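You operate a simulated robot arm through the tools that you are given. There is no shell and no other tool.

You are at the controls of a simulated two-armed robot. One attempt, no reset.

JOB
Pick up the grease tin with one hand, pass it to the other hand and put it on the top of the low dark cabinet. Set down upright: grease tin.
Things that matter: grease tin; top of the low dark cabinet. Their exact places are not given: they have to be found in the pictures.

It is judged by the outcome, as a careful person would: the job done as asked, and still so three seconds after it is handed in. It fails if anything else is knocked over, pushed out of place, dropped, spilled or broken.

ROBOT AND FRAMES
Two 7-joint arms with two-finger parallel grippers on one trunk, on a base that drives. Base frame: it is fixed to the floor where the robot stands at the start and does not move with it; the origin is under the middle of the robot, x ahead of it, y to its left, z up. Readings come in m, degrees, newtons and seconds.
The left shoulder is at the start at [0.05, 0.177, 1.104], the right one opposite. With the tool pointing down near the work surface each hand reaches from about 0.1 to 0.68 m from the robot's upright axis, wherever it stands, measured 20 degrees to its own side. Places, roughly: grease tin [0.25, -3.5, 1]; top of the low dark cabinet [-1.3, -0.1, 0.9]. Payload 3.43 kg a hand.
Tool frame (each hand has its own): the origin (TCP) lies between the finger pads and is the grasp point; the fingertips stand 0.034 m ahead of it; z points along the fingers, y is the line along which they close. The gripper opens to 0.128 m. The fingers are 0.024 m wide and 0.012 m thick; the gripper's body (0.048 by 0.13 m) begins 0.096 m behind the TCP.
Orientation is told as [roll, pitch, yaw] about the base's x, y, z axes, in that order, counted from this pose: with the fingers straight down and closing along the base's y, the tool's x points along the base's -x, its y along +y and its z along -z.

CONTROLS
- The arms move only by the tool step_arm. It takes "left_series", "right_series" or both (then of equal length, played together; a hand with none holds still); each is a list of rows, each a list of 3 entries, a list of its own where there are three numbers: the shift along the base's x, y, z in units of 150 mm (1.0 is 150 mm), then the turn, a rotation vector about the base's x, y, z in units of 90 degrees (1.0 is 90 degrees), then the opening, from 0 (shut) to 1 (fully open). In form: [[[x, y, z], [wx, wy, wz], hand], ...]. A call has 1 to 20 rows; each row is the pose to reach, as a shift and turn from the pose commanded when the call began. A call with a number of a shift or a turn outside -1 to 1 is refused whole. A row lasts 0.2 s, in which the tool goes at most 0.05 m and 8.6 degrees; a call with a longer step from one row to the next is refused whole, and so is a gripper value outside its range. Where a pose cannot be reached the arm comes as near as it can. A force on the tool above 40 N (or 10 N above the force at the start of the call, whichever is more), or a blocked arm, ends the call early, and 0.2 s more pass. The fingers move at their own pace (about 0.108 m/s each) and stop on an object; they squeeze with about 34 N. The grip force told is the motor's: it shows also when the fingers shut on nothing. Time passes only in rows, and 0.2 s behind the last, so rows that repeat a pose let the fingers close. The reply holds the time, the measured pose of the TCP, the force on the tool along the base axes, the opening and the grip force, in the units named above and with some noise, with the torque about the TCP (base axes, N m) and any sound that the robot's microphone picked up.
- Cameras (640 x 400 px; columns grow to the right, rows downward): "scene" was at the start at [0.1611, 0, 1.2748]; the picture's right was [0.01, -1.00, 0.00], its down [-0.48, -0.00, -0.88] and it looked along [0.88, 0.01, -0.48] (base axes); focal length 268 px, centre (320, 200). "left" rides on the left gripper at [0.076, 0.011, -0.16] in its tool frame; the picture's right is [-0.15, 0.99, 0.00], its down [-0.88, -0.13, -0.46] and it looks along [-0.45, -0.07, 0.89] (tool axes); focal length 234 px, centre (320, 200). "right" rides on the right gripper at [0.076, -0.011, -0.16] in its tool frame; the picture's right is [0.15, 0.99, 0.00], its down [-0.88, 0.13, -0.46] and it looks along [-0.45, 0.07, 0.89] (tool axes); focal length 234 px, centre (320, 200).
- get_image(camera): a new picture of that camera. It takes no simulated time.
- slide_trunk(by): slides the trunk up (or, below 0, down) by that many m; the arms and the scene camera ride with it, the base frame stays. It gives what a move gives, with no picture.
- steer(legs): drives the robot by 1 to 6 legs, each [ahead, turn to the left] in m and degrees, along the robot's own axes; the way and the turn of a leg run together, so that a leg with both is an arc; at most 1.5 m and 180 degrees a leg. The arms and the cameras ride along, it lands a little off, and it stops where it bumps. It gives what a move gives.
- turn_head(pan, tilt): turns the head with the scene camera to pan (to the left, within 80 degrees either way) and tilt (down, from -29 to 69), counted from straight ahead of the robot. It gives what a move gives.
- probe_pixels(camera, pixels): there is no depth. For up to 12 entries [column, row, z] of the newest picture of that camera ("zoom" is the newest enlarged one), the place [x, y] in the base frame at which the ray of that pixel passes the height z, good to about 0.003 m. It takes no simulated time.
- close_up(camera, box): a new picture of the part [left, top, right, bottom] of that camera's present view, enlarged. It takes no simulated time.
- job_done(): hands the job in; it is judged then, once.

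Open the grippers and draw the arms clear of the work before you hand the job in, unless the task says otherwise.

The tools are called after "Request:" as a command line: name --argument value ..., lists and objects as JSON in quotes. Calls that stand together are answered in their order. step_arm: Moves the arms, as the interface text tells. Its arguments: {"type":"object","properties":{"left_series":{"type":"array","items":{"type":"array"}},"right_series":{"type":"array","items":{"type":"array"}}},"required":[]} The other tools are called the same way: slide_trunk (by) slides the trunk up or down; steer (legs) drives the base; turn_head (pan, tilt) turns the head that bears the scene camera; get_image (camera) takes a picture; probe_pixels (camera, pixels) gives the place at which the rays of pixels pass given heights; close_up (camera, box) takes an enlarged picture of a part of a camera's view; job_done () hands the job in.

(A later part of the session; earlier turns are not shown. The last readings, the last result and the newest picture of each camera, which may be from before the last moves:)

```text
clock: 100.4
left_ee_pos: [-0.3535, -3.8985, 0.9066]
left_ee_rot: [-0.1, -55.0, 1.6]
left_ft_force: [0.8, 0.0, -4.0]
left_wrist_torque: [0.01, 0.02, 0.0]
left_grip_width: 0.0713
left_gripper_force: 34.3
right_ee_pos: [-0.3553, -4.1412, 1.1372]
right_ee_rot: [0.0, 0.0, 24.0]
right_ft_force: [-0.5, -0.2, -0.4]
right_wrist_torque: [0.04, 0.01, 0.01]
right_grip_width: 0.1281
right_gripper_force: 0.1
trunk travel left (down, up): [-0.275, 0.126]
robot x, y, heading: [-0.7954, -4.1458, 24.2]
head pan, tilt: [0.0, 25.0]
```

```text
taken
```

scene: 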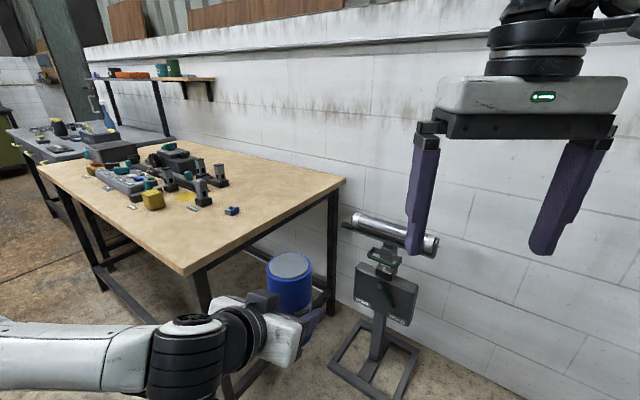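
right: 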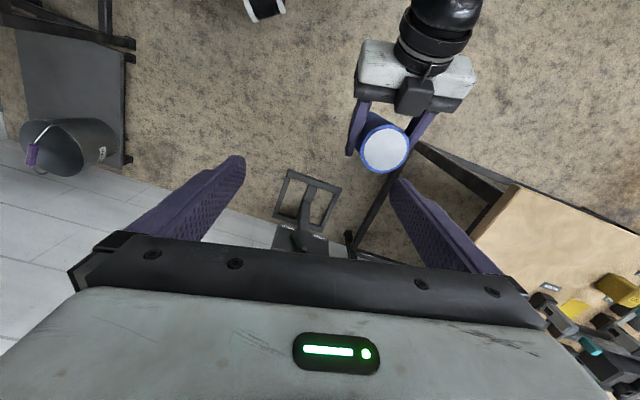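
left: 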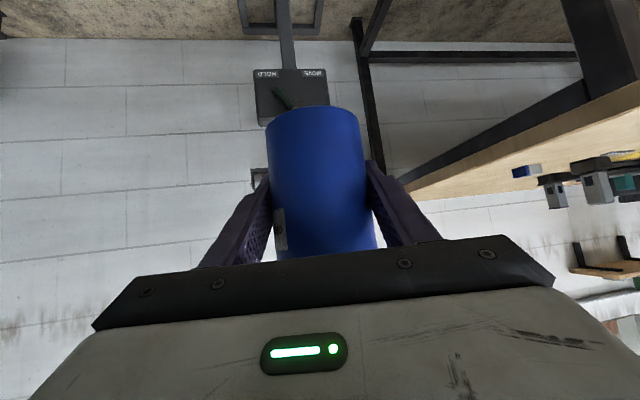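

The tin sticks out well above the left gripper now (lid at (289, 266)). I check the lid's place with the scene camera and turn/move the right hand over beside it.

Request:
probe_pixels --camera "scene" --pixels '[[289, 266, 1.0], [289, 266, 1.01]]'

Request:
step_arm --right_series '[[[0.0, 0.2, 0.05], [0, 0, -0.05], 1], [[0.0, 0.4, 0.05], [0, 0, -0.1], 1], [[0.0, 0.6, 0.05], [0, 0, -0.15], 1], [[0.0, 0.75, 0.05], [0, 0, -0.2], 1], [[0.0, 0.85, 0.05], [0, 0, -0.249], 1], [[0.0, 0.85, 0.05], [0, 0, -0.249], 1]]'

Request:
get_image --camera "right"

Request:
get_image --camera "scene"

```text
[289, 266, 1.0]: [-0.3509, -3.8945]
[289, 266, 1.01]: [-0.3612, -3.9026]
```

```text
clock: 101.8
left_ee_pos: [-0.3546, -3.8987, 0.9073]
left_ee_rot: [-0.1, -54.9, 1.6]
left_ft_force: [0.1, -0.3, -4.7]
left_wrist_torque: [-0.01, -0.01, -0.02]
left_grip_width: 0.0711
left_gripper_force: 34.5
right_ee_pos: [-0.354, -4.0128, 1.1447]
right_ee_rot: [0.0, 0.1, 1.6]
right_ft_force: [0.5, -0.2, 0.0]
right_wrist_torque: [0.0, 0.01, -0.02]
right_grip_width: 0.1279
right_gripper_force: 0.1
trunk travel left (down, up): [-0.275, 0.126]
robot x, y, heading: [-0.7929, -4.1469, 24.1]
head pan, tilt: [0.0, 25.0]
```

```text
taken
```

right: 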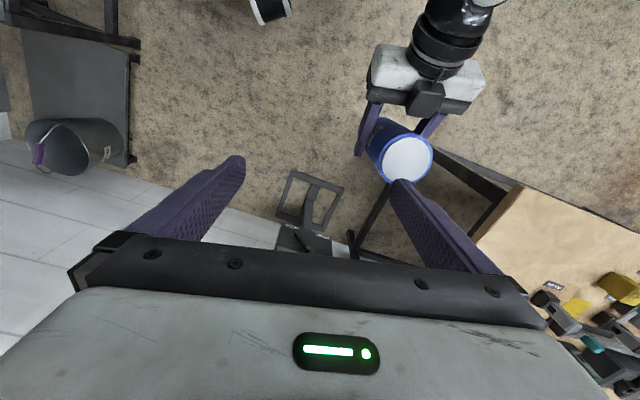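

```text
taken
```

scene: 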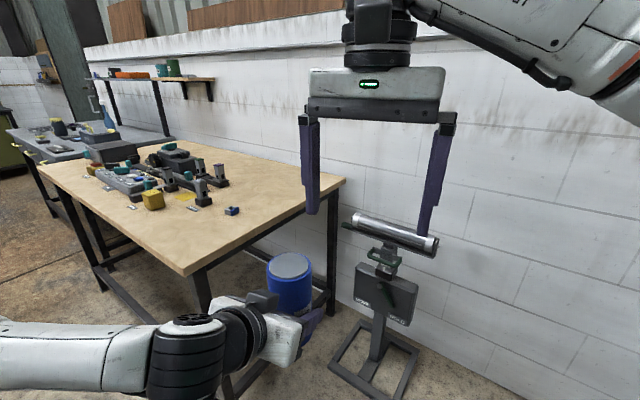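

The lid checks out at z≈1.005 over the left grasp point. I probe the lid in the right picture (405, 158), and move the right hand over the tin at its present height.

Request:
probe_pixels --camera "right" --pixels '[[405, 158, 1.005]]'

Request:
step_arm --right_series '[[[0.0, 0.2, 0], [0, 0, 0], 1], [[0.0, 0.4, 0], [0, 0, 0], 1], [[0.0, 0.6, 0], [0, 0, 0], 1], [[0.0, 0.762, 0], [0, 0, 0], 1], [[0.0, 0.762, 0], [0, 0, 0], 1]]'

Request:
get_image --camera "right"

Request:
get_image --camera "scene"

```text
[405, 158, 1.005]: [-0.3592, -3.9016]
```

```text
clock: 103.0
left_ee_pos: [-0.3551, -3.8988, 0.9084]
left_ee_rot: [-0.2, -55.0, 1.6]
left_ft_force: [0.7, 0.4, -4.6]
left_wrist_torque: [0.0, -0.04, 0.03]
left_grip_width: 0.0711
left_gripper_force: 33.7
right_ee_pos: [-0.3494, -3.9021, 1.1448]
right_ee_rot: [0.3, 0.1, 1.2]
right_ft_force: [0.0, -0.2, 0.1]
right_wrist_torque: [-0.02, 0.01, 0.01]
right_grip_width: 0.1278
right_gripper_force: 0.0
trunk travel left (down, up): [-0.275, 0.126]
robot x, y, heading: [-0.7958, -4.148, 24.2]
head pan, tilt: [0.0, 25.0]
```

```text
taken
```

right: 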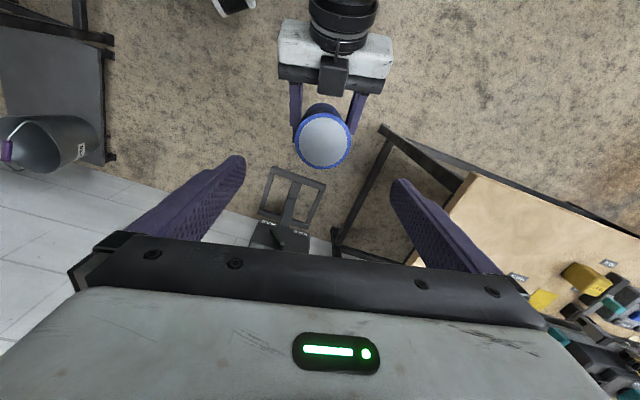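

```text
taken
```

scene: 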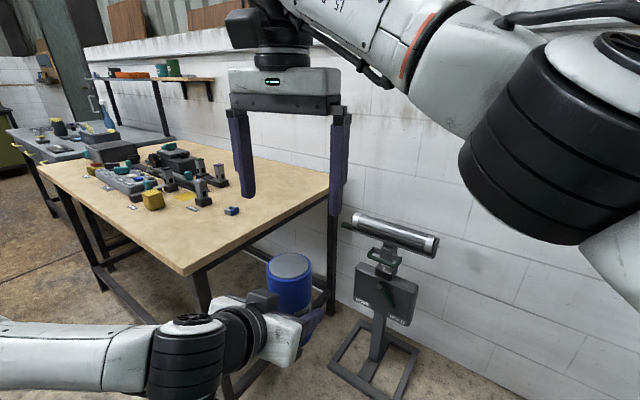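

The right hand is over the tin; in its picture the lid is centred at column 323 between the fingers (240 and 400). I descend 7.5 cm first and check the alignment again.

Request:
step_arm --right_series '[[[0, 0, -0.12], [0, 0, 0], 1], [[0, 0, -0.24], [0, 0, 0], 1], [[0, 0, -0.36], [0, 0, 0], 1], [[0, 0, -0.45], [0, 0, 0], 1], [[0, 0, -0.5], [0, 0, 0], 1], [[0, 0, -0.5], [0, 0, 0], 1]]'

Request:
get_image --camera "right"

Request:
get_image --camera "scene"

```text
clock: 104.4
left_ee_pos: [-0.3541, -3.8988, 0.9073]
left_ee_rot: [-0.1, -55.0, 1.6]
left_ft_force: [-0.1, 1.0, -4.7]
left_wrist_torque: [0.0, -0.01, 0.0]
left_grip_width: 0.0712
left_gripper_force: 34.2
right_ee_pos: [-0.3541, -3.8979, 1.0705]
right_ee_rot: [0.0, 0.0, 1.6]
right_ft_force: [0.6, -0.5, -0.4]
right_wrist_torque: [-0.02, 0.01, -0.01]
right_grip_width: 0.1279
right_gripper_force: 0.0
trunk travel left (down, up): [-0.275, 0.126]
robot x, y, heading: [-0.798, -4.1509, 24.0]
head pan, tilt: [0.0, 25.0]
```

```text
taken
```

right: 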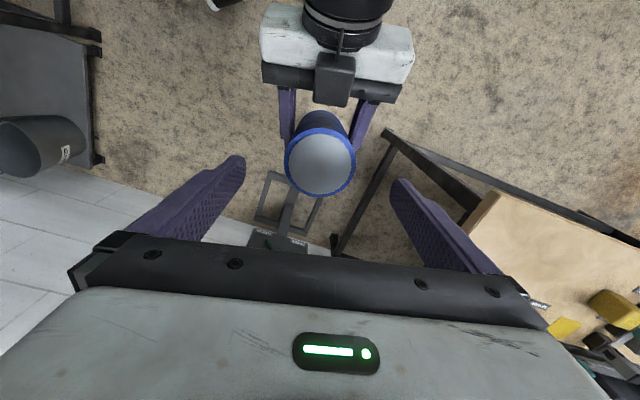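

```text
taken
```

scene: 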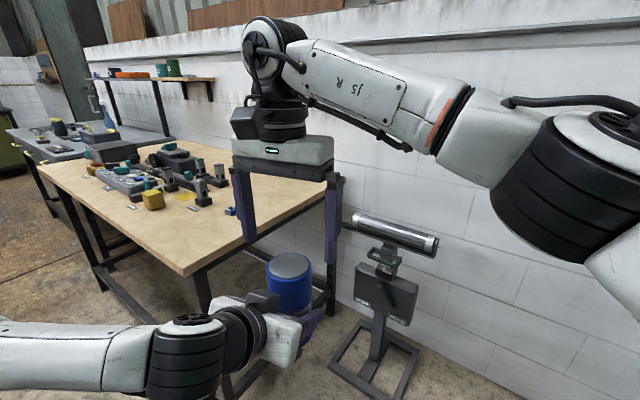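

The two hands agree ([-0.354, -3.898]) and the lid is at the predicted pixel (320, 162). I go down the remaining 9 cm so the fingertips straddle the upper 5.5 cm of the tin, above the left fingers.

Request:
step_arm --right_series '[[[0, 0, -0.1], [0, 0, 0], 1], [[0, 0, -0.2], [0, 0, 0], 1], [[0, 0, -0.3], [0, 0, 0], 1], [[0, 0, -0.4], [0, 0, 0], 1], [[0, 0, -0.5], [0, 0, 0], 1], [[0, 0, -0.57], [0, 0, 0], 1], [[0, 0, -0.59], [0, 0, 0], 1], [[0, 0, -0.59], [0, 0, 0], 1]]'

Request:
get_image --camera "right"

Request:
get_image --camera "scene"

Request:
get_image --camera "left"

```text
clock: 106.2
left_ee_pos: [-0.3546, -3.8981, 0.9071]
left_ee_rot: [-0.1, -54.9, 1.6]
left_ft_force: [-0.6, -0.6, -4.5]
left_wrist_torque: [0.01, 0.03, -0.01]
left_grip_width: 0.0709
left_gripper_force: 34.2
right_ee_pos: [-0.3563, -3.8975, 0.981]
right_ee_rot: [0.0, 0.0, 1.6]
right_ft_force: [0.2, -0.2, -0.1]
right_wrist_torque: [0.01, -0.02, -0.01]
right_grip_width: 0.1281
right_gripper_force: 0.0
trunk travel left (down, up): [-0.275, 0.126]
robot x, y, heading: [-0.7948, -4.1496, 24.1]
head pan, tilt: [0.0, 25.0]
```

```text
taken
```

right: 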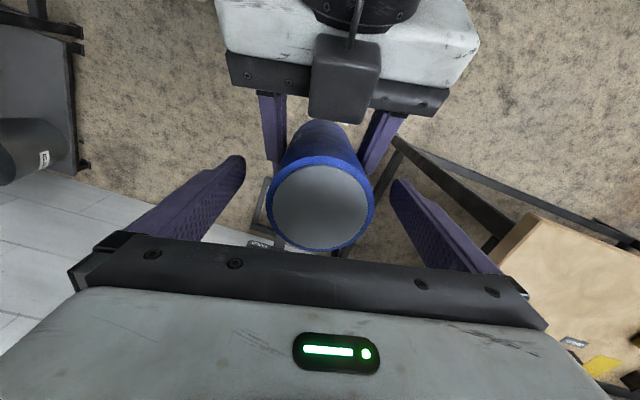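

```text
taken
```

scene: 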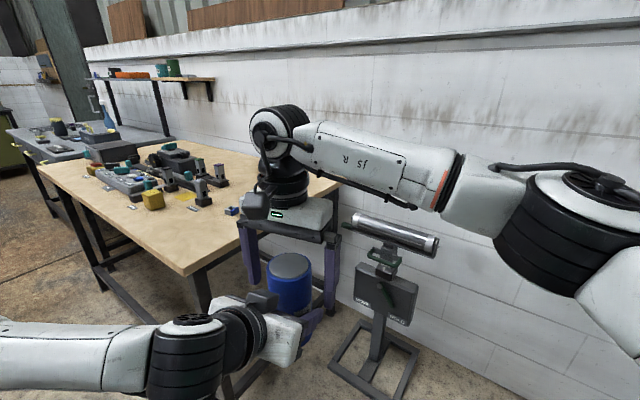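

```text
taken
```

left: 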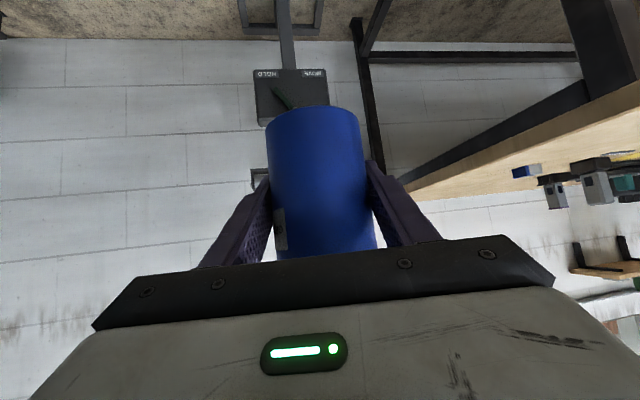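

The right fingers straddle the lid (centred at (320, 205)), free of the left hand. I close the right hand while the left one keeps holding.

Request:
step_arm --right_series '[[[0, 0, 0], [0, 0, 0], 0], [[0, 0, 0], [0, 0, 0], 0], [[0, 0, 0], [0, 0, 0], 0], [[0, 0, 0], [0, 0, 0], 0], [[0, 0, 0], [0, 0, 0], 0], [[0, 0, 0], [0, 0, 0], 0], [[0, 0, 0], [0, 0, 0], 0]]'

Request:
get_image --camera "right"

Request:
get_image --camera "left"

```text
clock: 107.8
left_ee_pos: [-0.3547, -3.898, 0.9075]
left_ee_rot: [0.0, -55.0, 1.6]
left_ft_force: [0.0, 0.7, -3.0]
left_wrist_torque: [-0.09, -0.04, 0.01]
left_grip_width: 0.0711
left_gripper_force: 33.8
right_ee_pos: [-0.3564, -3.8988, 0.982]
right_ee_rot: [-0.1, 0.1, 1.7]
right_ft_force: [1.2, -1.0, 0.4]
right_wrist_torque: [0.08, 0.01, 0.0]
right_grip_width: 0.0711
right_gripper_force: 33.9
trunk travel left (down, up): [-0.275, 0.126]
robot x, y, heading: [-0.7976, -4.1497, 23.8]
head pan, tilt: [0.0, 25.0]
```

```text
taken
```

right: 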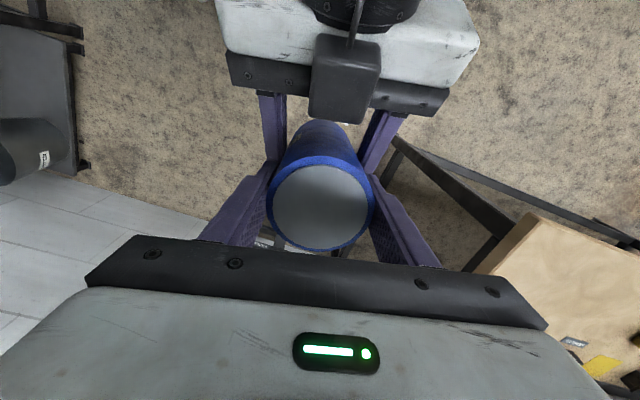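

```text
taken
```

left: 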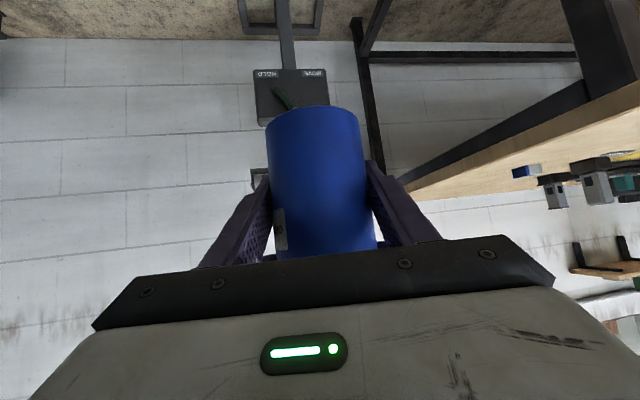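

Both hands hold the tin (0.0711 m each). I loosen the left hand just a little first, to see whether the right hand takes the weight without slipping.

Request:
step_arm --left_series '[[[0, 0, 0], [0, 0, 0], 0.62], [[0, 0, 0], [0, 0, 0], 0.62], [[0, 0, 0], [0, 0, 0], 0.62]]'

Request:
get_image --camera "right"

Request:
get_image --camera "left"

```text
clock: 108.6
left_ee_pos: [-0.3533, -3.8993, 0.9079]
left_ee_rot: [-0.1, -55.1, 1.7]
left_ft_force: [-0.2, 0.6, 0.1]
left_wrist_torque: [0.02, 0.02, 0.01]
left_grip_width: 0.0793
left_gripper_force: 0.0
right_ee_pos: [-0.3544, -3.8983, 0.9815]
right_ee_rot: [0.0, -0.1, 1.5]
right_ft_force: [0.0, 0.1, 0.8]
right_wrist_torque: [0.0, 0.01, -0.01]
right_grip_width: 0.0708
right_gripper_force: 34.1
trunk travel left (down, up): [-0.275, 0.126]
robot x, y, heading: [-0.7955, -4.1473, 24.0]
head pan, tilt: [0.0, 25.0]
```

```text
taken
```

right: 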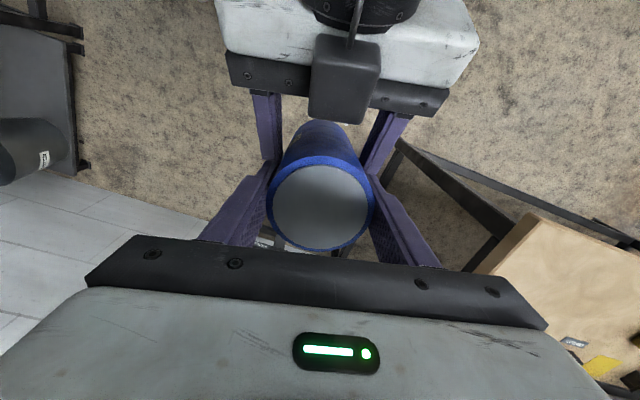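

```text
taken
```

left: 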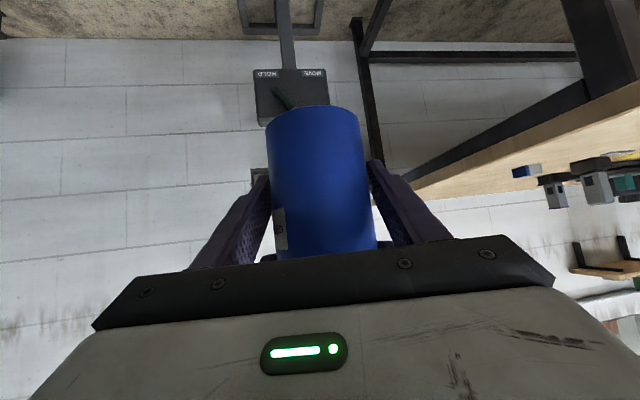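

The left fingers are off the tin (0.0793 m) and the tin did not move (foot still at row 106), but the right hand's force reads near zero. I wait a moment and read again.

Request:
step_arm --right_series '[[[0, 0, 0], [0, 0, 0], 0], [[0, 0, 0], [0, 0, 0], 0]]'

Request:
close_up --camera "left" --box '[220, 80, 440, 270]'

Request:
close_up --camera "scene" --box '[200, 200, 380, 380]'

```text
clock: 109.2
left_ee_pos: [-0.3537, -3.8991, 0.9067]
left_ee_rot: [-0.1, -54.9, 1.6]
left_ft_force: [-0.2, 1.0, 0.3]
left_wrist_torque: [-0.01, 0.02, 0.0]
left_grip_width: 0.0795
left_gripper_force: 0.0
right_ee_pos: [-0.3553, -3.8971, 0.9818]
right_ee_rot: [0.0, 0.0, 1.7]
right_ft_force: [0.6, -0.7, 0.9]
right_wrist_torque: [0.03, 0.0, 0.01]
right_grip_width: 0.0712
right_gripper_force: 33.5
trunk travel left (down, up): [-0.275, 0.126]
robot x, y, heading: [-0.7982, -4.1457, 24.1]
head pan, tilt: [0.0, 25.0]
```

```text
2.11 times, centred on (330, 175) of left
```

zoom: 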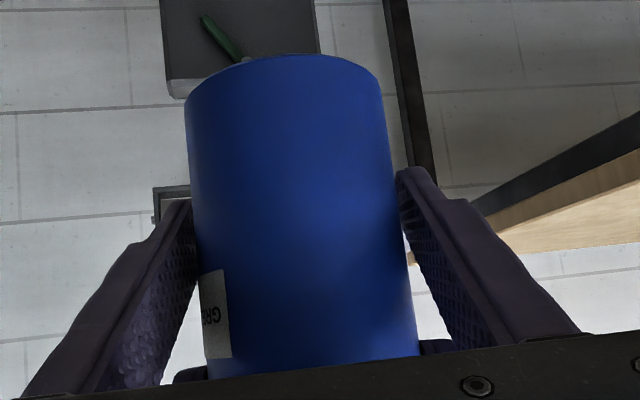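

```text
2.22 times, centred on (290, 290) of scene
```

zoom: 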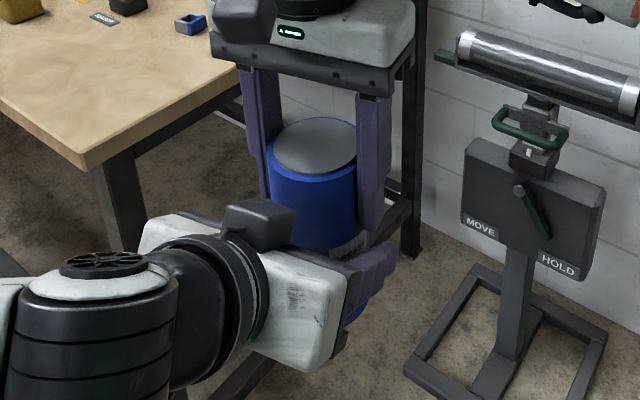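

Nothing sank; the load has left the left hand. I open the left hand fully now.

Request:
step_arm --left_series '[[[0, 0, 0], [0, 0, 0], 0.8], [[0, 0, 0], [0, 0, 0], 1], [[0, 0, 0], [0, 0, 0], 1], [[0, 0, 0], [0, 0, 0], 1]]'

Request:
get_image --camera "left"

Request:
get_image --camera "right"

```text
clock: 110.2
left_ee_pos: [-0.3541, -3.898, 0.9076]
left_ee_rot: [-0.1, -55.0, 1.6]
left_ft_force: [-0.6, 0.9, 0.1]
left_wrist_torque: [0.01, 0.01, 0.02]
left_grip_width: 0.1281
left_gripper_force: 0.0
right_ee_pos: [-0.3546, -3.8986, 0.9812]
right_ee_rot: [-0.1, 0.0, 1.6]
right_ft_force: [0.3, 0.5, 0.1]
right_wrist_torque: [0.05, -0.04, 0.0]
right_grip_width: 0.071
right_gripper_force: 34.2
trunk travel left (down, up): [-0.275, 0.126]
robot x, y, heading: [-0.7974, -4.1488, 24.5]
head pan, tilt: [0.0, 25.0]
```

```text
taken
```

left: 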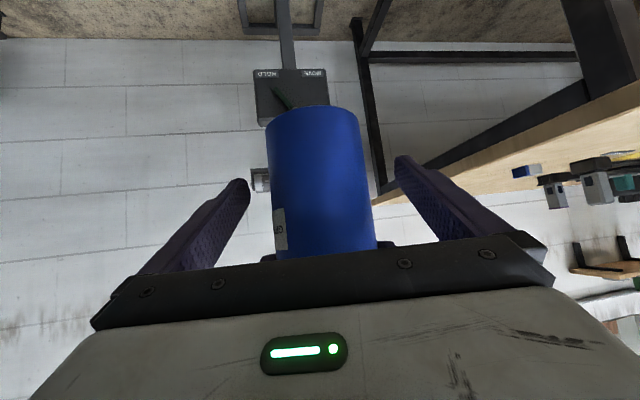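

```text
taken
```

right: 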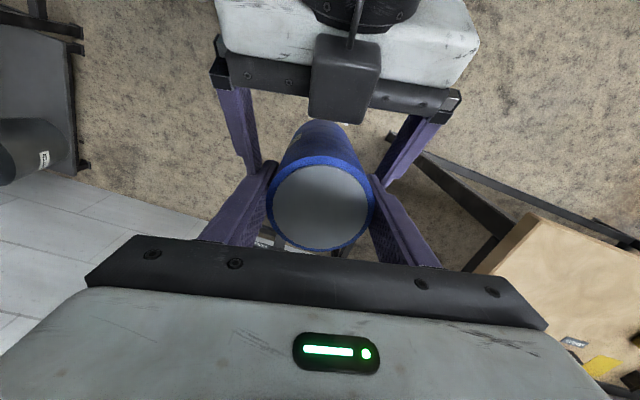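

The right hand alone holds the tin, which has not moved. I withdraw the left hand straight back along its pointing direction.

Request:
step_arm --left_series '[[[-0.1, 0, -0.01], [0, 0, 0], 1], [[-0.25, -0.005, -0.03], [0, 0, 0], 1], [[-0.42, -0.01, -0.05], [0, 0, 0], 1], [[-0.6, -0.015, -0.08], [0, 0, 0], 1], [[-0.75, -0.02, -0.1], [0, 0, 0], 1], [[-0.75, -0.02, -0.1], [0, 0, 0], 1]]'

Request:
get_image --camera "left"

Request:
get_image --camera "scene"

```text
clock: 111.6
left_ee_pos: [-0.4416, -3.9004, 0.8917]
left_ee_rot: [-0.1, -54.9, 1.6]
left_ft_force: [-0.4, 0.1, -0.1]
left_wrist_torque: [-0.01, 0.02, -0.02]
left_grip_width: 0.1282
left_gripper_force: 0.0
left hand out of reach, approached as far as the arm can: row 4, 5, 6
right_ee_pos: [-0.3547, -3.899, 0.9816]
right_ee_rot: [0.0, 0.0, 1.5]
right_ft_force: [0.4, -0.6, 0.0]
right_wrist_torque: [0.0, 0.01, 0.02]
right_grip_width: 0.071
right_gripper_force: 34.0
trunk travel left (down, up): [-0.275, 0.126]
robot x, y, heading: [-0.7938, -4.149, 24.0]
head pan, tilt: [0.0, 25.0]
```

```text
taken
```

left: 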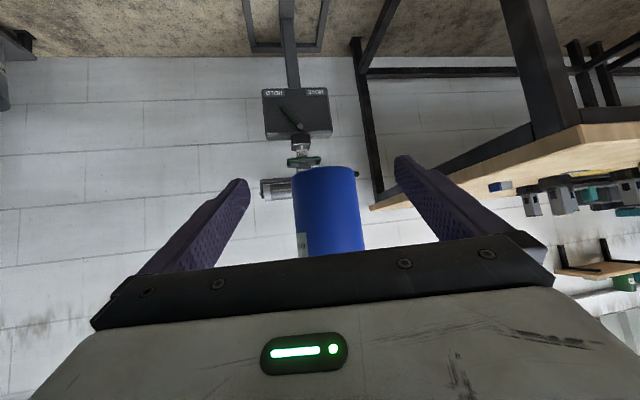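

```text
taken
```

scene: 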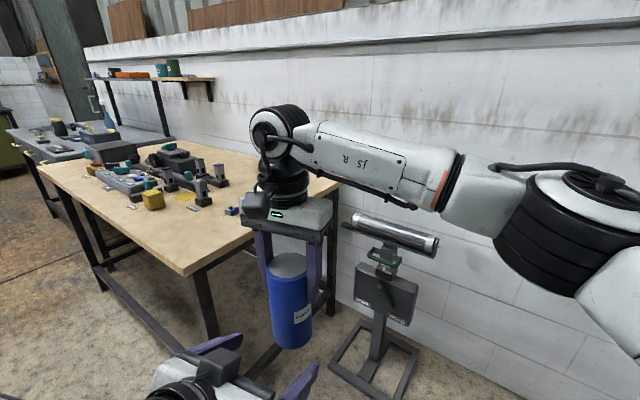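

The left fingertips are clear of the tin (about 1.5 cm behind it). I move the left hand sideways to the left and turn it back, away from the tin.

Request:
step_arm --left_series '[[[-0.02, 0.15, 0], [0, 0, 0], 1], [[-0.04, 0.3, 0], [0, 0, 0], 1], [[-0.06, 0.45, 0], [0, 0, 0.06], 1], [[-0.08, 0.6, 0], [0, 0, 0.12], 1], [[-0.1, 0.75, 0.05], [0, 0, 0.18], 1], [[-0.12, 0.9, 0.1], [0, 0, 0.25], 1]]'

Request:
get_image --camera "scene"

```text
clock: 113.0
left_ee_pos: [-0.459, -3.7635, 0.9067]
left_ee_rot: [-0.1, -55.0, 24.1]
left_ft_force: [0.1, 0.2, -0.3]
left_wrist_torque: [-0.01, 0.01, 0.0]
left_grip_width: 0.1278
left_gripper_force: 0.1
right_ee_pos: [-0.3555, -3.8977, 0.9822]
right_ee_rot: [0.0, 0.1, 1.6]
right_ft_force: [-0.2, -0.3, -0.4]
right_wrist_torque: [0.02, -0.01, -0.02]
right_grip_width: 0.0707
right_gripper_force: 34.0
trunk travel left (down, up): [-0.275, 0.126]
robot x, y, heading: [-0.7934, -4.1502, 24.2]
head pan, tilt: [0.0, 25.0]
```

```text
taken
```

scene: 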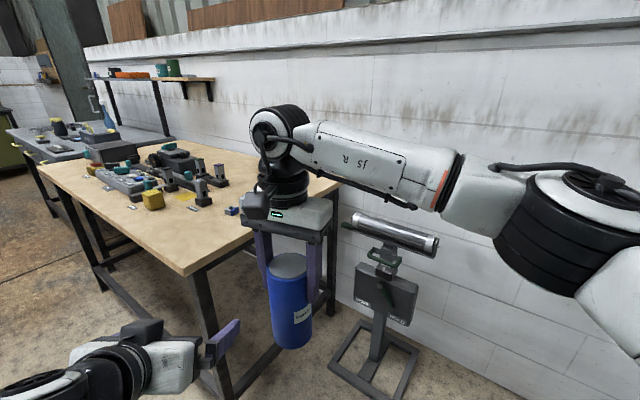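

The left hand is free and clear. I now move both to travel poses: the left back to fingers-down near its parked place, the right carrying the tin up by 10 cm and to the right side, gently.

Request:
step_arm --left_series '[[[-0.03, -0.015, 0.08], [-0.025, 0.056, 0], 1], [[-0.06, -0.03, 0.17], [-0.05, 0.112, 0], 1], [[-0.1, -0.045, 0.27], [-0.075, 0.167, 0], 1], [[-0.14, -0.06, 0.37], [-0.1, 0.223, 0], 1], [[-0.18, -0.075, 0.47], [-0.125, 0.279, 0], 1], [[-0.22, -0.09, 0.57], [-0.15, 0.335, 0], 1], [[-0.26, -0.105, 0.67], [-0.175, 0.391, 0], 1], [[-0.3, -0.125, 0.77], [-0.2, 0.446, 0], 1], [[-0.34, -0.145, 0.86], [-0.225, 0.502, 0], 1], [[-0.36, -0.16, 0.93], [-0.249, 0.558, 0], 1], [[-0.36, -0.16, 0.93], [-0.249, 0.558, 0], 1]]' --right_series '[[[0.0, -0.04, 0.04], [0, 0, 0.01], 0], [[0.0, -0.12, 0.11], [0, 0, 0.035], 0], [[0.01, -0.22, 0.19], [0, 0, 0.06], 0], [[0.01, -0.33, 0.27], [0, 0, 0.09], 0], [[0.015, -0.44, 0.35], [0, 0, 0.12], 0], [[0.02, -0.55, 0.43], [0, 0, 0.15], 0], [[0.02, -0.66, 0.51], [0, 0, 0.18], 0], [[0.025, -0.77, 0.58], [0, 0, 0.21], 0], [[0.03, -0.86, 0.63], [0, 0, 0.235], 0], [[0.03, -0.92, 0.66], [0, 0, 0.25], 0], [[0.03, -0.93, 0.67], [0, 0, 0.25], 0]]'

Request:
get_image --camera "scene"

Request:
get_image --camera "right"

```text
clock: 115.4
left_ee_pos: [-0.5128, -3.789, 1.0456]
left_ee_rot: [0.0, 0.0, 24.2]
left_ft_force: [0.3, 0.2, -0.1]
left_wrist_torque: [-0.01, 0.03, 0.01]
left_grip_width: 0.1281
left_gripper_force: 0.1
right_ee_pos: [-0.3511, -4.0373, 1.0814]
right_ee_rot: [0.0, 0.1, 24.2]
right_ft_force: [-0.2, -0.8, -3.8]
right_wrist_torque: [0.0, -0.01, -0.01]
right_grip_width: 0.0713
right_gripper_force: 33.8
trunk travel left (down, up): [-0.275, 0.126]
robot x, y, heading: [-0.7956, -4.1494, 24.1]
head pan, tilt: [0.0, 25.0]
```

```text
taken
```

scene: 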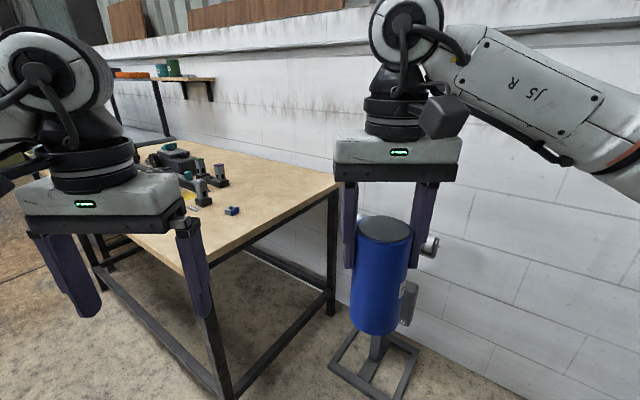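

```text
taken
```

right: 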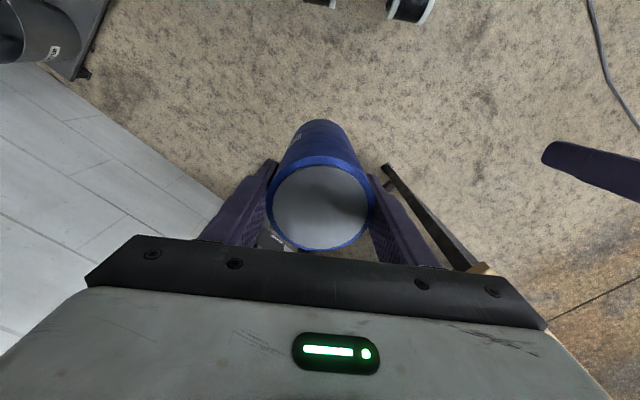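

The right hand now carries 3.8 N with the lid still at the same pixel (320, 206): no slip, the pass is complete. I drive back to the lane: turn left, move out past the table corner, and go up the lane.

Request:
steer --legs '[[0, 80], [0.8, 0], [0, -25.5]]'

Request:
get_image --camera "right"

Request:
get_image --camera "scene"

```text
clock: 124.4
left_ee_pos: [-1.13, -2.9369, 1.0473]
left_ee_rot: [-0.1, 0.0, 78.9]
left_ft_force: [-0.1, -0.2, 0.2]
left_wrist_torque: [0.03, 0.03, -0.01]
left_grip_width: 0.1281
left_gripper_force: 0.1
right_ee_pos: [-0.8328, -2.9472, 1.0826]
right_ee_rot: [0.0, 0.1, 79.0]
right_ft_force: [-0.1, -0.4, -5.3]
right_wrist_torque: [0.01, 0.0, 0.01]
right_grip_width: 0.071
right_gripper_force: 33.6
trunk travel left (down, up): [-0.275, 0.126]
robot x, y, heading: [-0.9984, -3.3772, 78.8]
head pan, tilt: [0.0, 25.0]
```

```text
taken
```

right: 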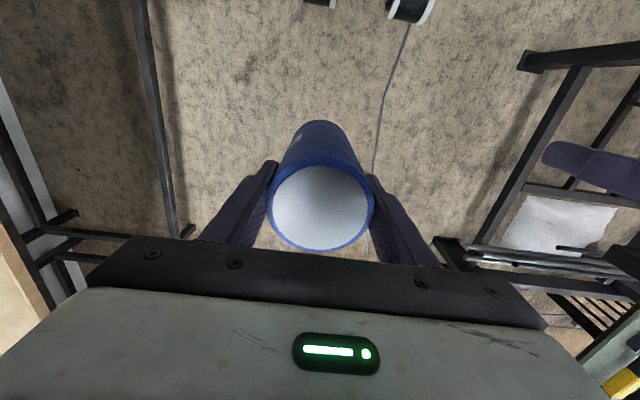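

```text
taken
```

scene: 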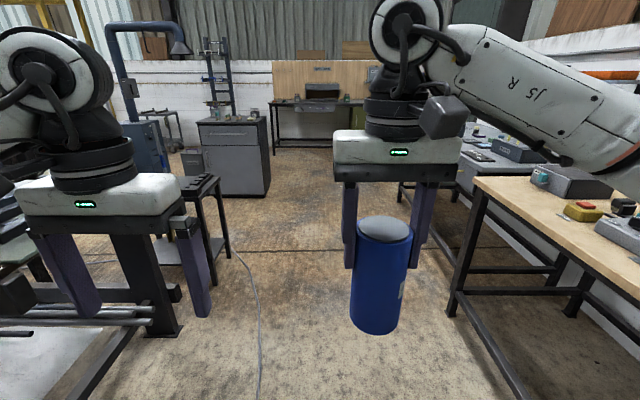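

I'm at u≈-0.29 in the lane, heading 78.8°, tin steady. The cabinet is visible at (235, 155). I probe the feet of the rack, trolley and table to make sure the lane ahead is clear on both sides.

Request:
probe_pixels --camera "scene" --pixels '[[182, 334, 0], [224, 282, 0], [205, 288, 0], [237, 256, 0], [455, 314, 0], [525, 395, 0], [268, 193, 0], [205, 193, 0], [232, 196, 0], [198, 125, 0.87], [268, 122, 0.87]]'

Request:
close_up --camera "scene" --box '[150, 60, 310, 210]'

```text
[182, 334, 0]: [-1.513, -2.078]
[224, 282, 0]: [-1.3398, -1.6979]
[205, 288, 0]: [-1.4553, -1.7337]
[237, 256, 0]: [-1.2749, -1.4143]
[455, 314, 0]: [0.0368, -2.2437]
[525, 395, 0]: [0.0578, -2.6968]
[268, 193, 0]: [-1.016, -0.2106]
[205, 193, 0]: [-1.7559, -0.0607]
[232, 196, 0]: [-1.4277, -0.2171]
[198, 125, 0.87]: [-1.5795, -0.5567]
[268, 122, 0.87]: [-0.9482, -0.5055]
```

```text
2.67 times, centred on (230, 135) of scene
```

zoom: 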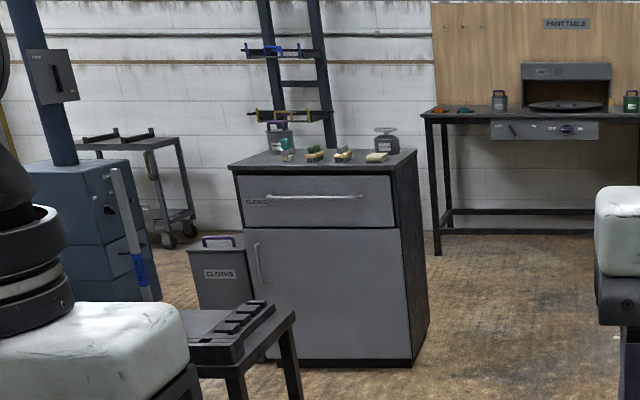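

The lane is free (trolley's nearest foot at about (-1.27, -1.41), table legs at x≥0.03). I drive 3 m up the lane towards the cabinet's side.

Request:
steer --legs '[[0, -1], [1.5, 0], [1.45, 0]]'

Request:
turn_head --pan 60 --tilt 30

Request:
get_image --camera "scene"

Request:
get_image --camera "right"

```text
clock: 138.9
left_ee_pos: [-0.5314, -0.0649, 1.0471]
left_ee_rot: [0.0, 0.0, 78.9]
left_ft_force: [-0.1, -0.8, -0.2]
left_wrist_torque: [0.01, -0.01, 0.02]
left_grip_width: 0.1282
left_gripper_force: 0.0
right_ee_pos: [-0.2348, -0.0767, 1.0805]
right_ee_rot: [0.0, 0.0, 78.8]
right_ft_force: [-0.6, 0.8, -4.3]
right_wrist_torque: [0.01, -0.03, 0.0]
right_grip_width: 0.0711
right_gripper_force: 33.5
trunk travel left (down, up): [-0.275, 0.126]
robot x, y, heading: [-0.4045, -0.5083, 78.8]
head pan, tilt: [0.0, 25.0]
```

```text
clock: 140.2
left_ee_pos: [-0.5315, -0.0661, 1.0459]
left_ee_rot: [0.0, -0.1, 78.8]
left_ft_force: [0.6, 1.2, -0.6]
left_wrist_torque: [-0.02, -0.01, -0.02]
left_grip_width: 0.128
left_gripper_force: 0.0
right_ee_pos: [-0.2351, -0.0744, 1.0814]
right_ee_rot: [0.0, 0.0, 78.8]
right_ft_force: [0.3, 0.5, -4.2]
right_wrist_torque: [-0.01, -0.01, -0.01]
right_grip_width: 0.0708
right_gripper_force: 34.3
trunk travel left (down, up): [-0.275, 0.126]
robot x, y, heading: [-0.4014, -0.5051, 78.8]
head pan, tilt: [60.0, 30.0]
```

```text
taken
```

scene: 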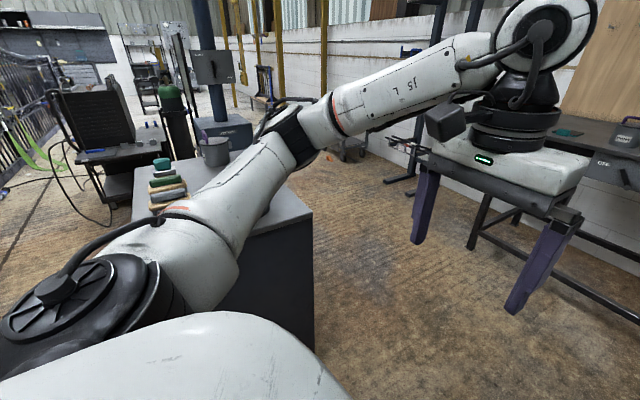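

```text
taken
```

right: 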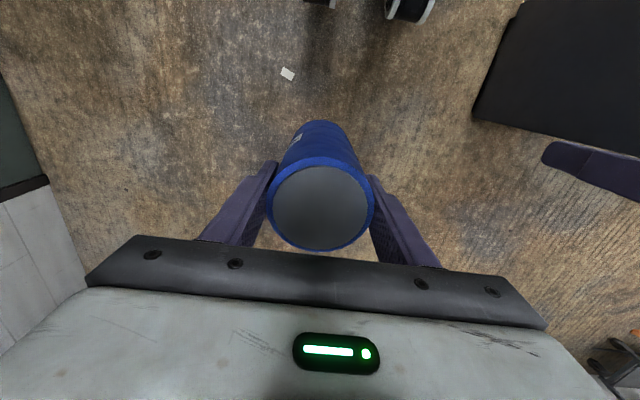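

The cabinet is to my left at (230, 230); the tin is steady in the right hand. I go 0.12 m further and turn left to face the cabinet's side.

Request:
steer --legs '[[0.12, 0], [0, 89.5]]'

Request:
turn_head --pan 0 --tilt 35

Request:
get_image --camera "scene"

Request:
get_image --camera "left"

```text
clock: 145.2
left_ee_pos: [-0.8202, -0.5064, 1.046]
left_ee_rot: [0.0, 0.0, 167.4]
left_ft_force: [0.1, 0.1, -0.2]
left_wrist_torque: [-0.02, 0.02, -0.01]
left_grip_width: 0.1282
left_gripper_force: 0.1
right_ee_pos: [-0.8008, -0.2098, 1.0828]
right_ee_rot: [0.0, 0.0, 167.5]
right_ft_force: [0.6, -0.3, -4.7]
right_wrist_torque: [0.01, 0.01, 0.01]
right_grip_width: 0.0708
right_gripper_force: 33.8
trunk travel left (down, up): [-0.275, 0.126]
robot x, y, heading: [-0.3762, -0.389, 167.6]
head pan, tilt: [60.0, 30.0]
```

```text
clock: 146.5
left_ee_pos: [-0.8203, -0.506, 1.0466]
left_ee_rot: [0.0, -0.1, 167.4]
left_ft_force: [0.4, -0.1, 0.0]
left_wrist_torque: [0.0, -0.01, -0.01]
left_grip_width: 0.128
left_gripper_force: 0.3
right_ee_pos: [-0.8016, -0.2105, 1.082]
right_ee_rot: [0.1, 0.0, 167.4]
right_ft_force: [0.1, 0.3, -5.1]
right_wrist_torque: [-0.03, -0.03, 0.02]
right_grip_width: 0.0712
right_gripper_force: 34.1
trunk travel left (down, up): [-0.275, 0.126]
robot x, y, heading: [-0.3793, -0.384, 167.5]
head pan, tilt: [0.0, 35.0]
```

```text
taken
```

scene: 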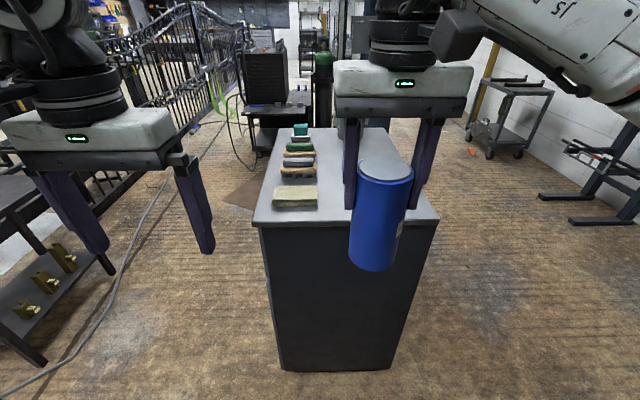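

```text
taken
```

left: 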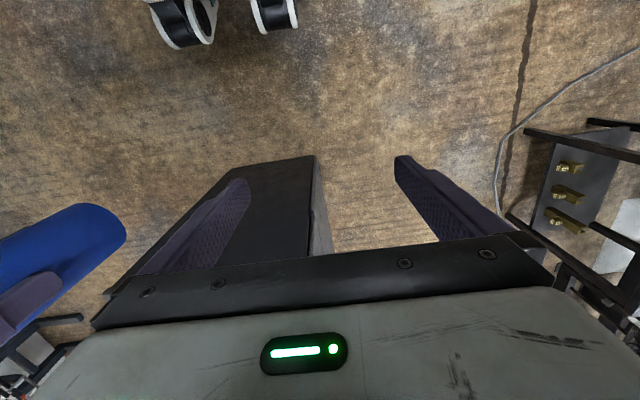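

I face the cabinet's end; its near top edge runs from (253, 223) to (437, 220), with brushes on the left half, and the tin hides the right half. I probe the corners and move the right hand aside to see the rest of the top.

Request:
probe_pixels --camera "scene" --pixels '[[254, 223, 0.86], [254, 223, 0.9], [437, 220, 0.86], [437, 220, 0.9], [283, 370, 0], [391, 368, 0], [298, 128, 0.88], [385, 128, 0.88]]'

Request:
step_arm --right_series '[[[0.01, 0.06, 0.03], [0, 0, 0], 0], [[0.03, 0.16, 0.08], [0, 0, 0], 0], [[0.05, 0.28, 0.14], [0, 0, 0], 0], [[0.08, 0.4, 0.2], [0, 0, 0], 0], [[0.1, 0.52, 0.25], [0, 0, 0], 0], [[0.13, 0.65, 0.3], [0, 0, 0], 0], [[0.16, 0.78, 0.33], [0, 0, 0], 0], [[0.19, 0.88, 0.35], [0, 0, 0], 0], [[0.2, 0.93, 0.35], [0, 0, 0], 0]]'

Request:
get_image --camera "scene"

```text
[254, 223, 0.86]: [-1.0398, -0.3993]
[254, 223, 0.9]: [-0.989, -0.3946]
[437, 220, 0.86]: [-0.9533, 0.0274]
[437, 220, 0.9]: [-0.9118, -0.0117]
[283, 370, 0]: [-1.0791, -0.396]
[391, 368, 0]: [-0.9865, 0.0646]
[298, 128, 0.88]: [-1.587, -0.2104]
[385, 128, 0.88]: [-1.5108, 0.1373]
```

```text
clock: 148.5
left_ee_pos: [-0.8202, -0.5063, 1.0472]
left_ee_rot: [0.0, 0.0, 167.4]
left_ft_force: [0.9, 0.5, 0.7]
left_wrist_torque: [-0.04, 0.01, -0.01]
left_grip_width: 0.1279
left_gripper_force: 0.1
right_ee_pos: [-0.7698, -0.0689, 1.1333]
right_ee_rot: [0.0, 0.0, 167.4]
right_ft_force: [0.0, 0.2, -4.1]
right_wrist_torque: [0.02, -0.02, -0.01]
right_grip_width: 0.071
right_gripper_force: 34.0
trunk travel left (down, up): [-0.275, 0.126]
robot x, y, heading: [-0.376, -0.3857, 167.3]
head pan, tilt: [0.0, 35.0]
```

```text
taken
```

scene: 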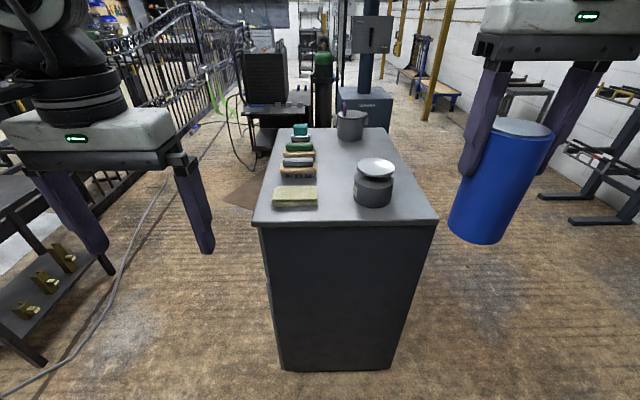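

Now the whole top is visible: sponge at (295, 197), brushes up to (300, 130), a lidded can at (375, 185) and a mug-like pot at (350, 125). I enlarge it to choose a free spot.

Request:
close_up --camera "scene" --box '[240, 100, 450, 235]'

Request:
probe_pixels --camera "scene" --pixels '[[253, 222, 0.87], [437, 220, 0.87], [298, 128, 0.87], [386, 128, 0.87], [375, 205, 0.87], [355, 190, 0.87], [393, 190, 0.87], [317, 205, 0.87], [318, 187, 0.87], [316, 175, 0.87], [350, 139, 0.87], [333, 195, 0.87]]'

```text
2.96 times, centred on (345, 168) of scene
```

zoom: 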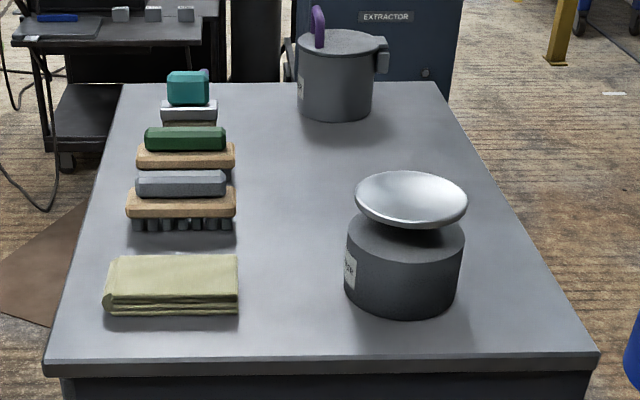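

```text
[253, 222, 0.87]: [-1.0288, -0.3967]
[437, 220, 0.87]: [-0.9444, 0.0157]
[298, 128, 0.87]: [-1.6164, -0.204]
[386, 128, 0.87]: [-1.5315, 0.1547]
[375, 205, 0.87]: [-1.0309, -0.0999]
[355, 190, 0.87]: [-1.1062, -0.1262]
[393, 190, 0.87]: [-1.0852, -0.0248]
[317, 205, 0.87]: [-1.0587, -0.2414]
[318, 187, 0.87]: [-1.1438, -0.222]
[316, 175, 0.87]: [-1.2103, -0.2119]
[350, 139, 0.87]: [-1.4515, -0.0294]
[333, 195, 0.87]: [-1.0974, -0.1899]
```

The free area behind the lidded can and right of the brushes (around [-1.28, -0.07]) is the best place: about 0.29 m wide and 0.30 m deep. To carry the tin over the can's dish I raise the trunk by 0.12 m first.

Request:
slide_trunk --by 0.12

Request:
get_image --camera "scene"

Request:
get_image --camera "right"

```text
clock: 150.0
left_ee_pos: [-0.8206, -0.5063, 1.1659]
left_ee_rot: [0.0, 0.0, 167.4]
left_ft_force: [-0.8, -0.1, 0.0]
left_wrist_torque: [0.0, -0.01, 0.0]
left_grip_width: 0.1281
left_gripper_force: 0.1
right_ee_pos: [-0.772, -0.07, 1.2539]
right_ee_rot: [0.1, 0.0, 167.4]
right_ft_force: [-0.6, 0.0, -5.0]
right_wrist_torque: [-0.01, -0.02, 0.0]
right_grip_width: 0.0709
right_gripper_force: 34.1
trunk travel left (down, up): [-0.395, 0.006]
robot x, y, heading: [-0.3796, -0.3867, 167.5]
head pan, tilt: [0.0, 35.0]
```

```text
taken
```

scene: 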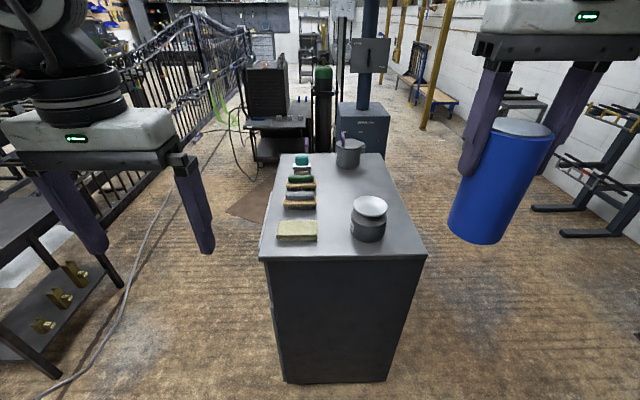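

```text
taken
```

right: 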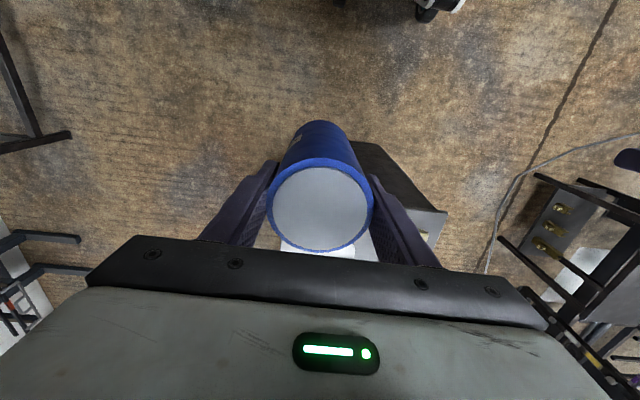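

The raised camera gives a second view, from which I can work out the top's height. I enlarge the cabinet and probe its near corners and the items on it at two heights.

Request:
close_up --camera "scene" --box '[245, 140, 440, 265]'

Request:
probe_pixels --camera "scene" --pixels '[[260, 256, 0.84], [260, 256, 0.87], [427, 255, 0.84], [427, 255, 0.87], [280, 155, 0.84], [280, 155, 0.87], [383, 153, 0.84], [383, 153, 0.87]]'

```text
3.20 times, centred on (342, 202) of scene
```

zoom: 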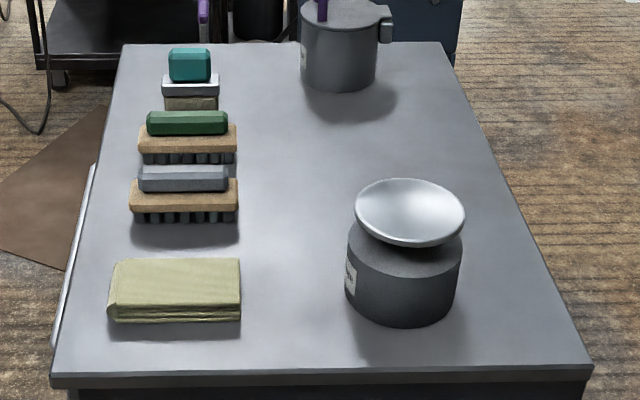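

```text
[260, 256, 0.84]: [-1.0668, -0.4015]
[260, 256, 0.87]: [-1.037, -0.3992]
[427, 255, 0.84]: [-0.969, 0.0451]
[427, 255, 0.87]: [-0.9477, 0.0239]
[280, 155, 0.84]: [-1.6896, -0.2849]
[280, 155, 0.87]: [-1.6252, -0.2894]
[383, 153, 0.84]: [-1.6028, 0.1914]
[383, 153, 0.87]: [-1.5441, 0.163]
```

The two views put the cabinet's top at z≈0.83–0.85. I probe the items on the top in the enlarged picture at z 0.838 to choose the exact spot.

Request:
probe_pixels --camera "zoom" --pixels '[[402, 322, 0.838], [345, 285, 0.838], [460, 280, 0.838], [345, 90, 0.838], [302, 75, 0.838], [379, 75, 0.838], [238, 222, 0.838], [236, 162, 0.838], [219, 108, 0.838], [241, 320, 0.838], [320, 165, 0.838], [330, 150, 0.838]]'

Request:
probe_pixels --camera "zoom" --pixels '[[410, 212, 0.95], [410, 212, 0.98], [410, 212, 1.0], [355, 208, 0.96], [465, 212, 0.96], [345, 10, 0.95], [345, 10, 1.0]]'

```text
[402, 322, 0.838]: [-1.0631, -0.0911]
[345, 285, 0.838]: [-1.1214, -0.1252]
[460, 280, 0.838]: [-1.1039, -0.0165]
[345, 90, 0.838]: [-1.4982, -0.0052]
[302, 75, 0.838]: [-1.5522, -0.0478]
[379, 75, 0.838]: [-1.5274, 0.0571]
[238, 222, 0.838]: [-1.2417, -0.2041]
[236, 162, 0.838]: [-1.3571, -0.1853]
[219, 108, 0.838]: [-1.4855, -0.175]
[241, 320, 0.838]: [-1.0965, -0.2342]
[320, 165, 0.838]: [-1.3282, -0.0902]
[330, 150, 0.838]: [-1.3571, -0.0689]
```

```text
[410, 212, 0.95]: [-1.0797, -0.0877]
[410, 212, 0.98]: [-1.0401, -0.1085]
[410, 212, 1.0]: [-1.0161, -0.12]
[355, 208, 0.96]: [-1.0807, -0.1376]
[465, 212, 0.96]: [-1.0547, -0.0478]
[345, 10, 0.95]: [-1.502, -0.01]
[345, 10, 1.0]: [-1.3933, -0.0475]
```

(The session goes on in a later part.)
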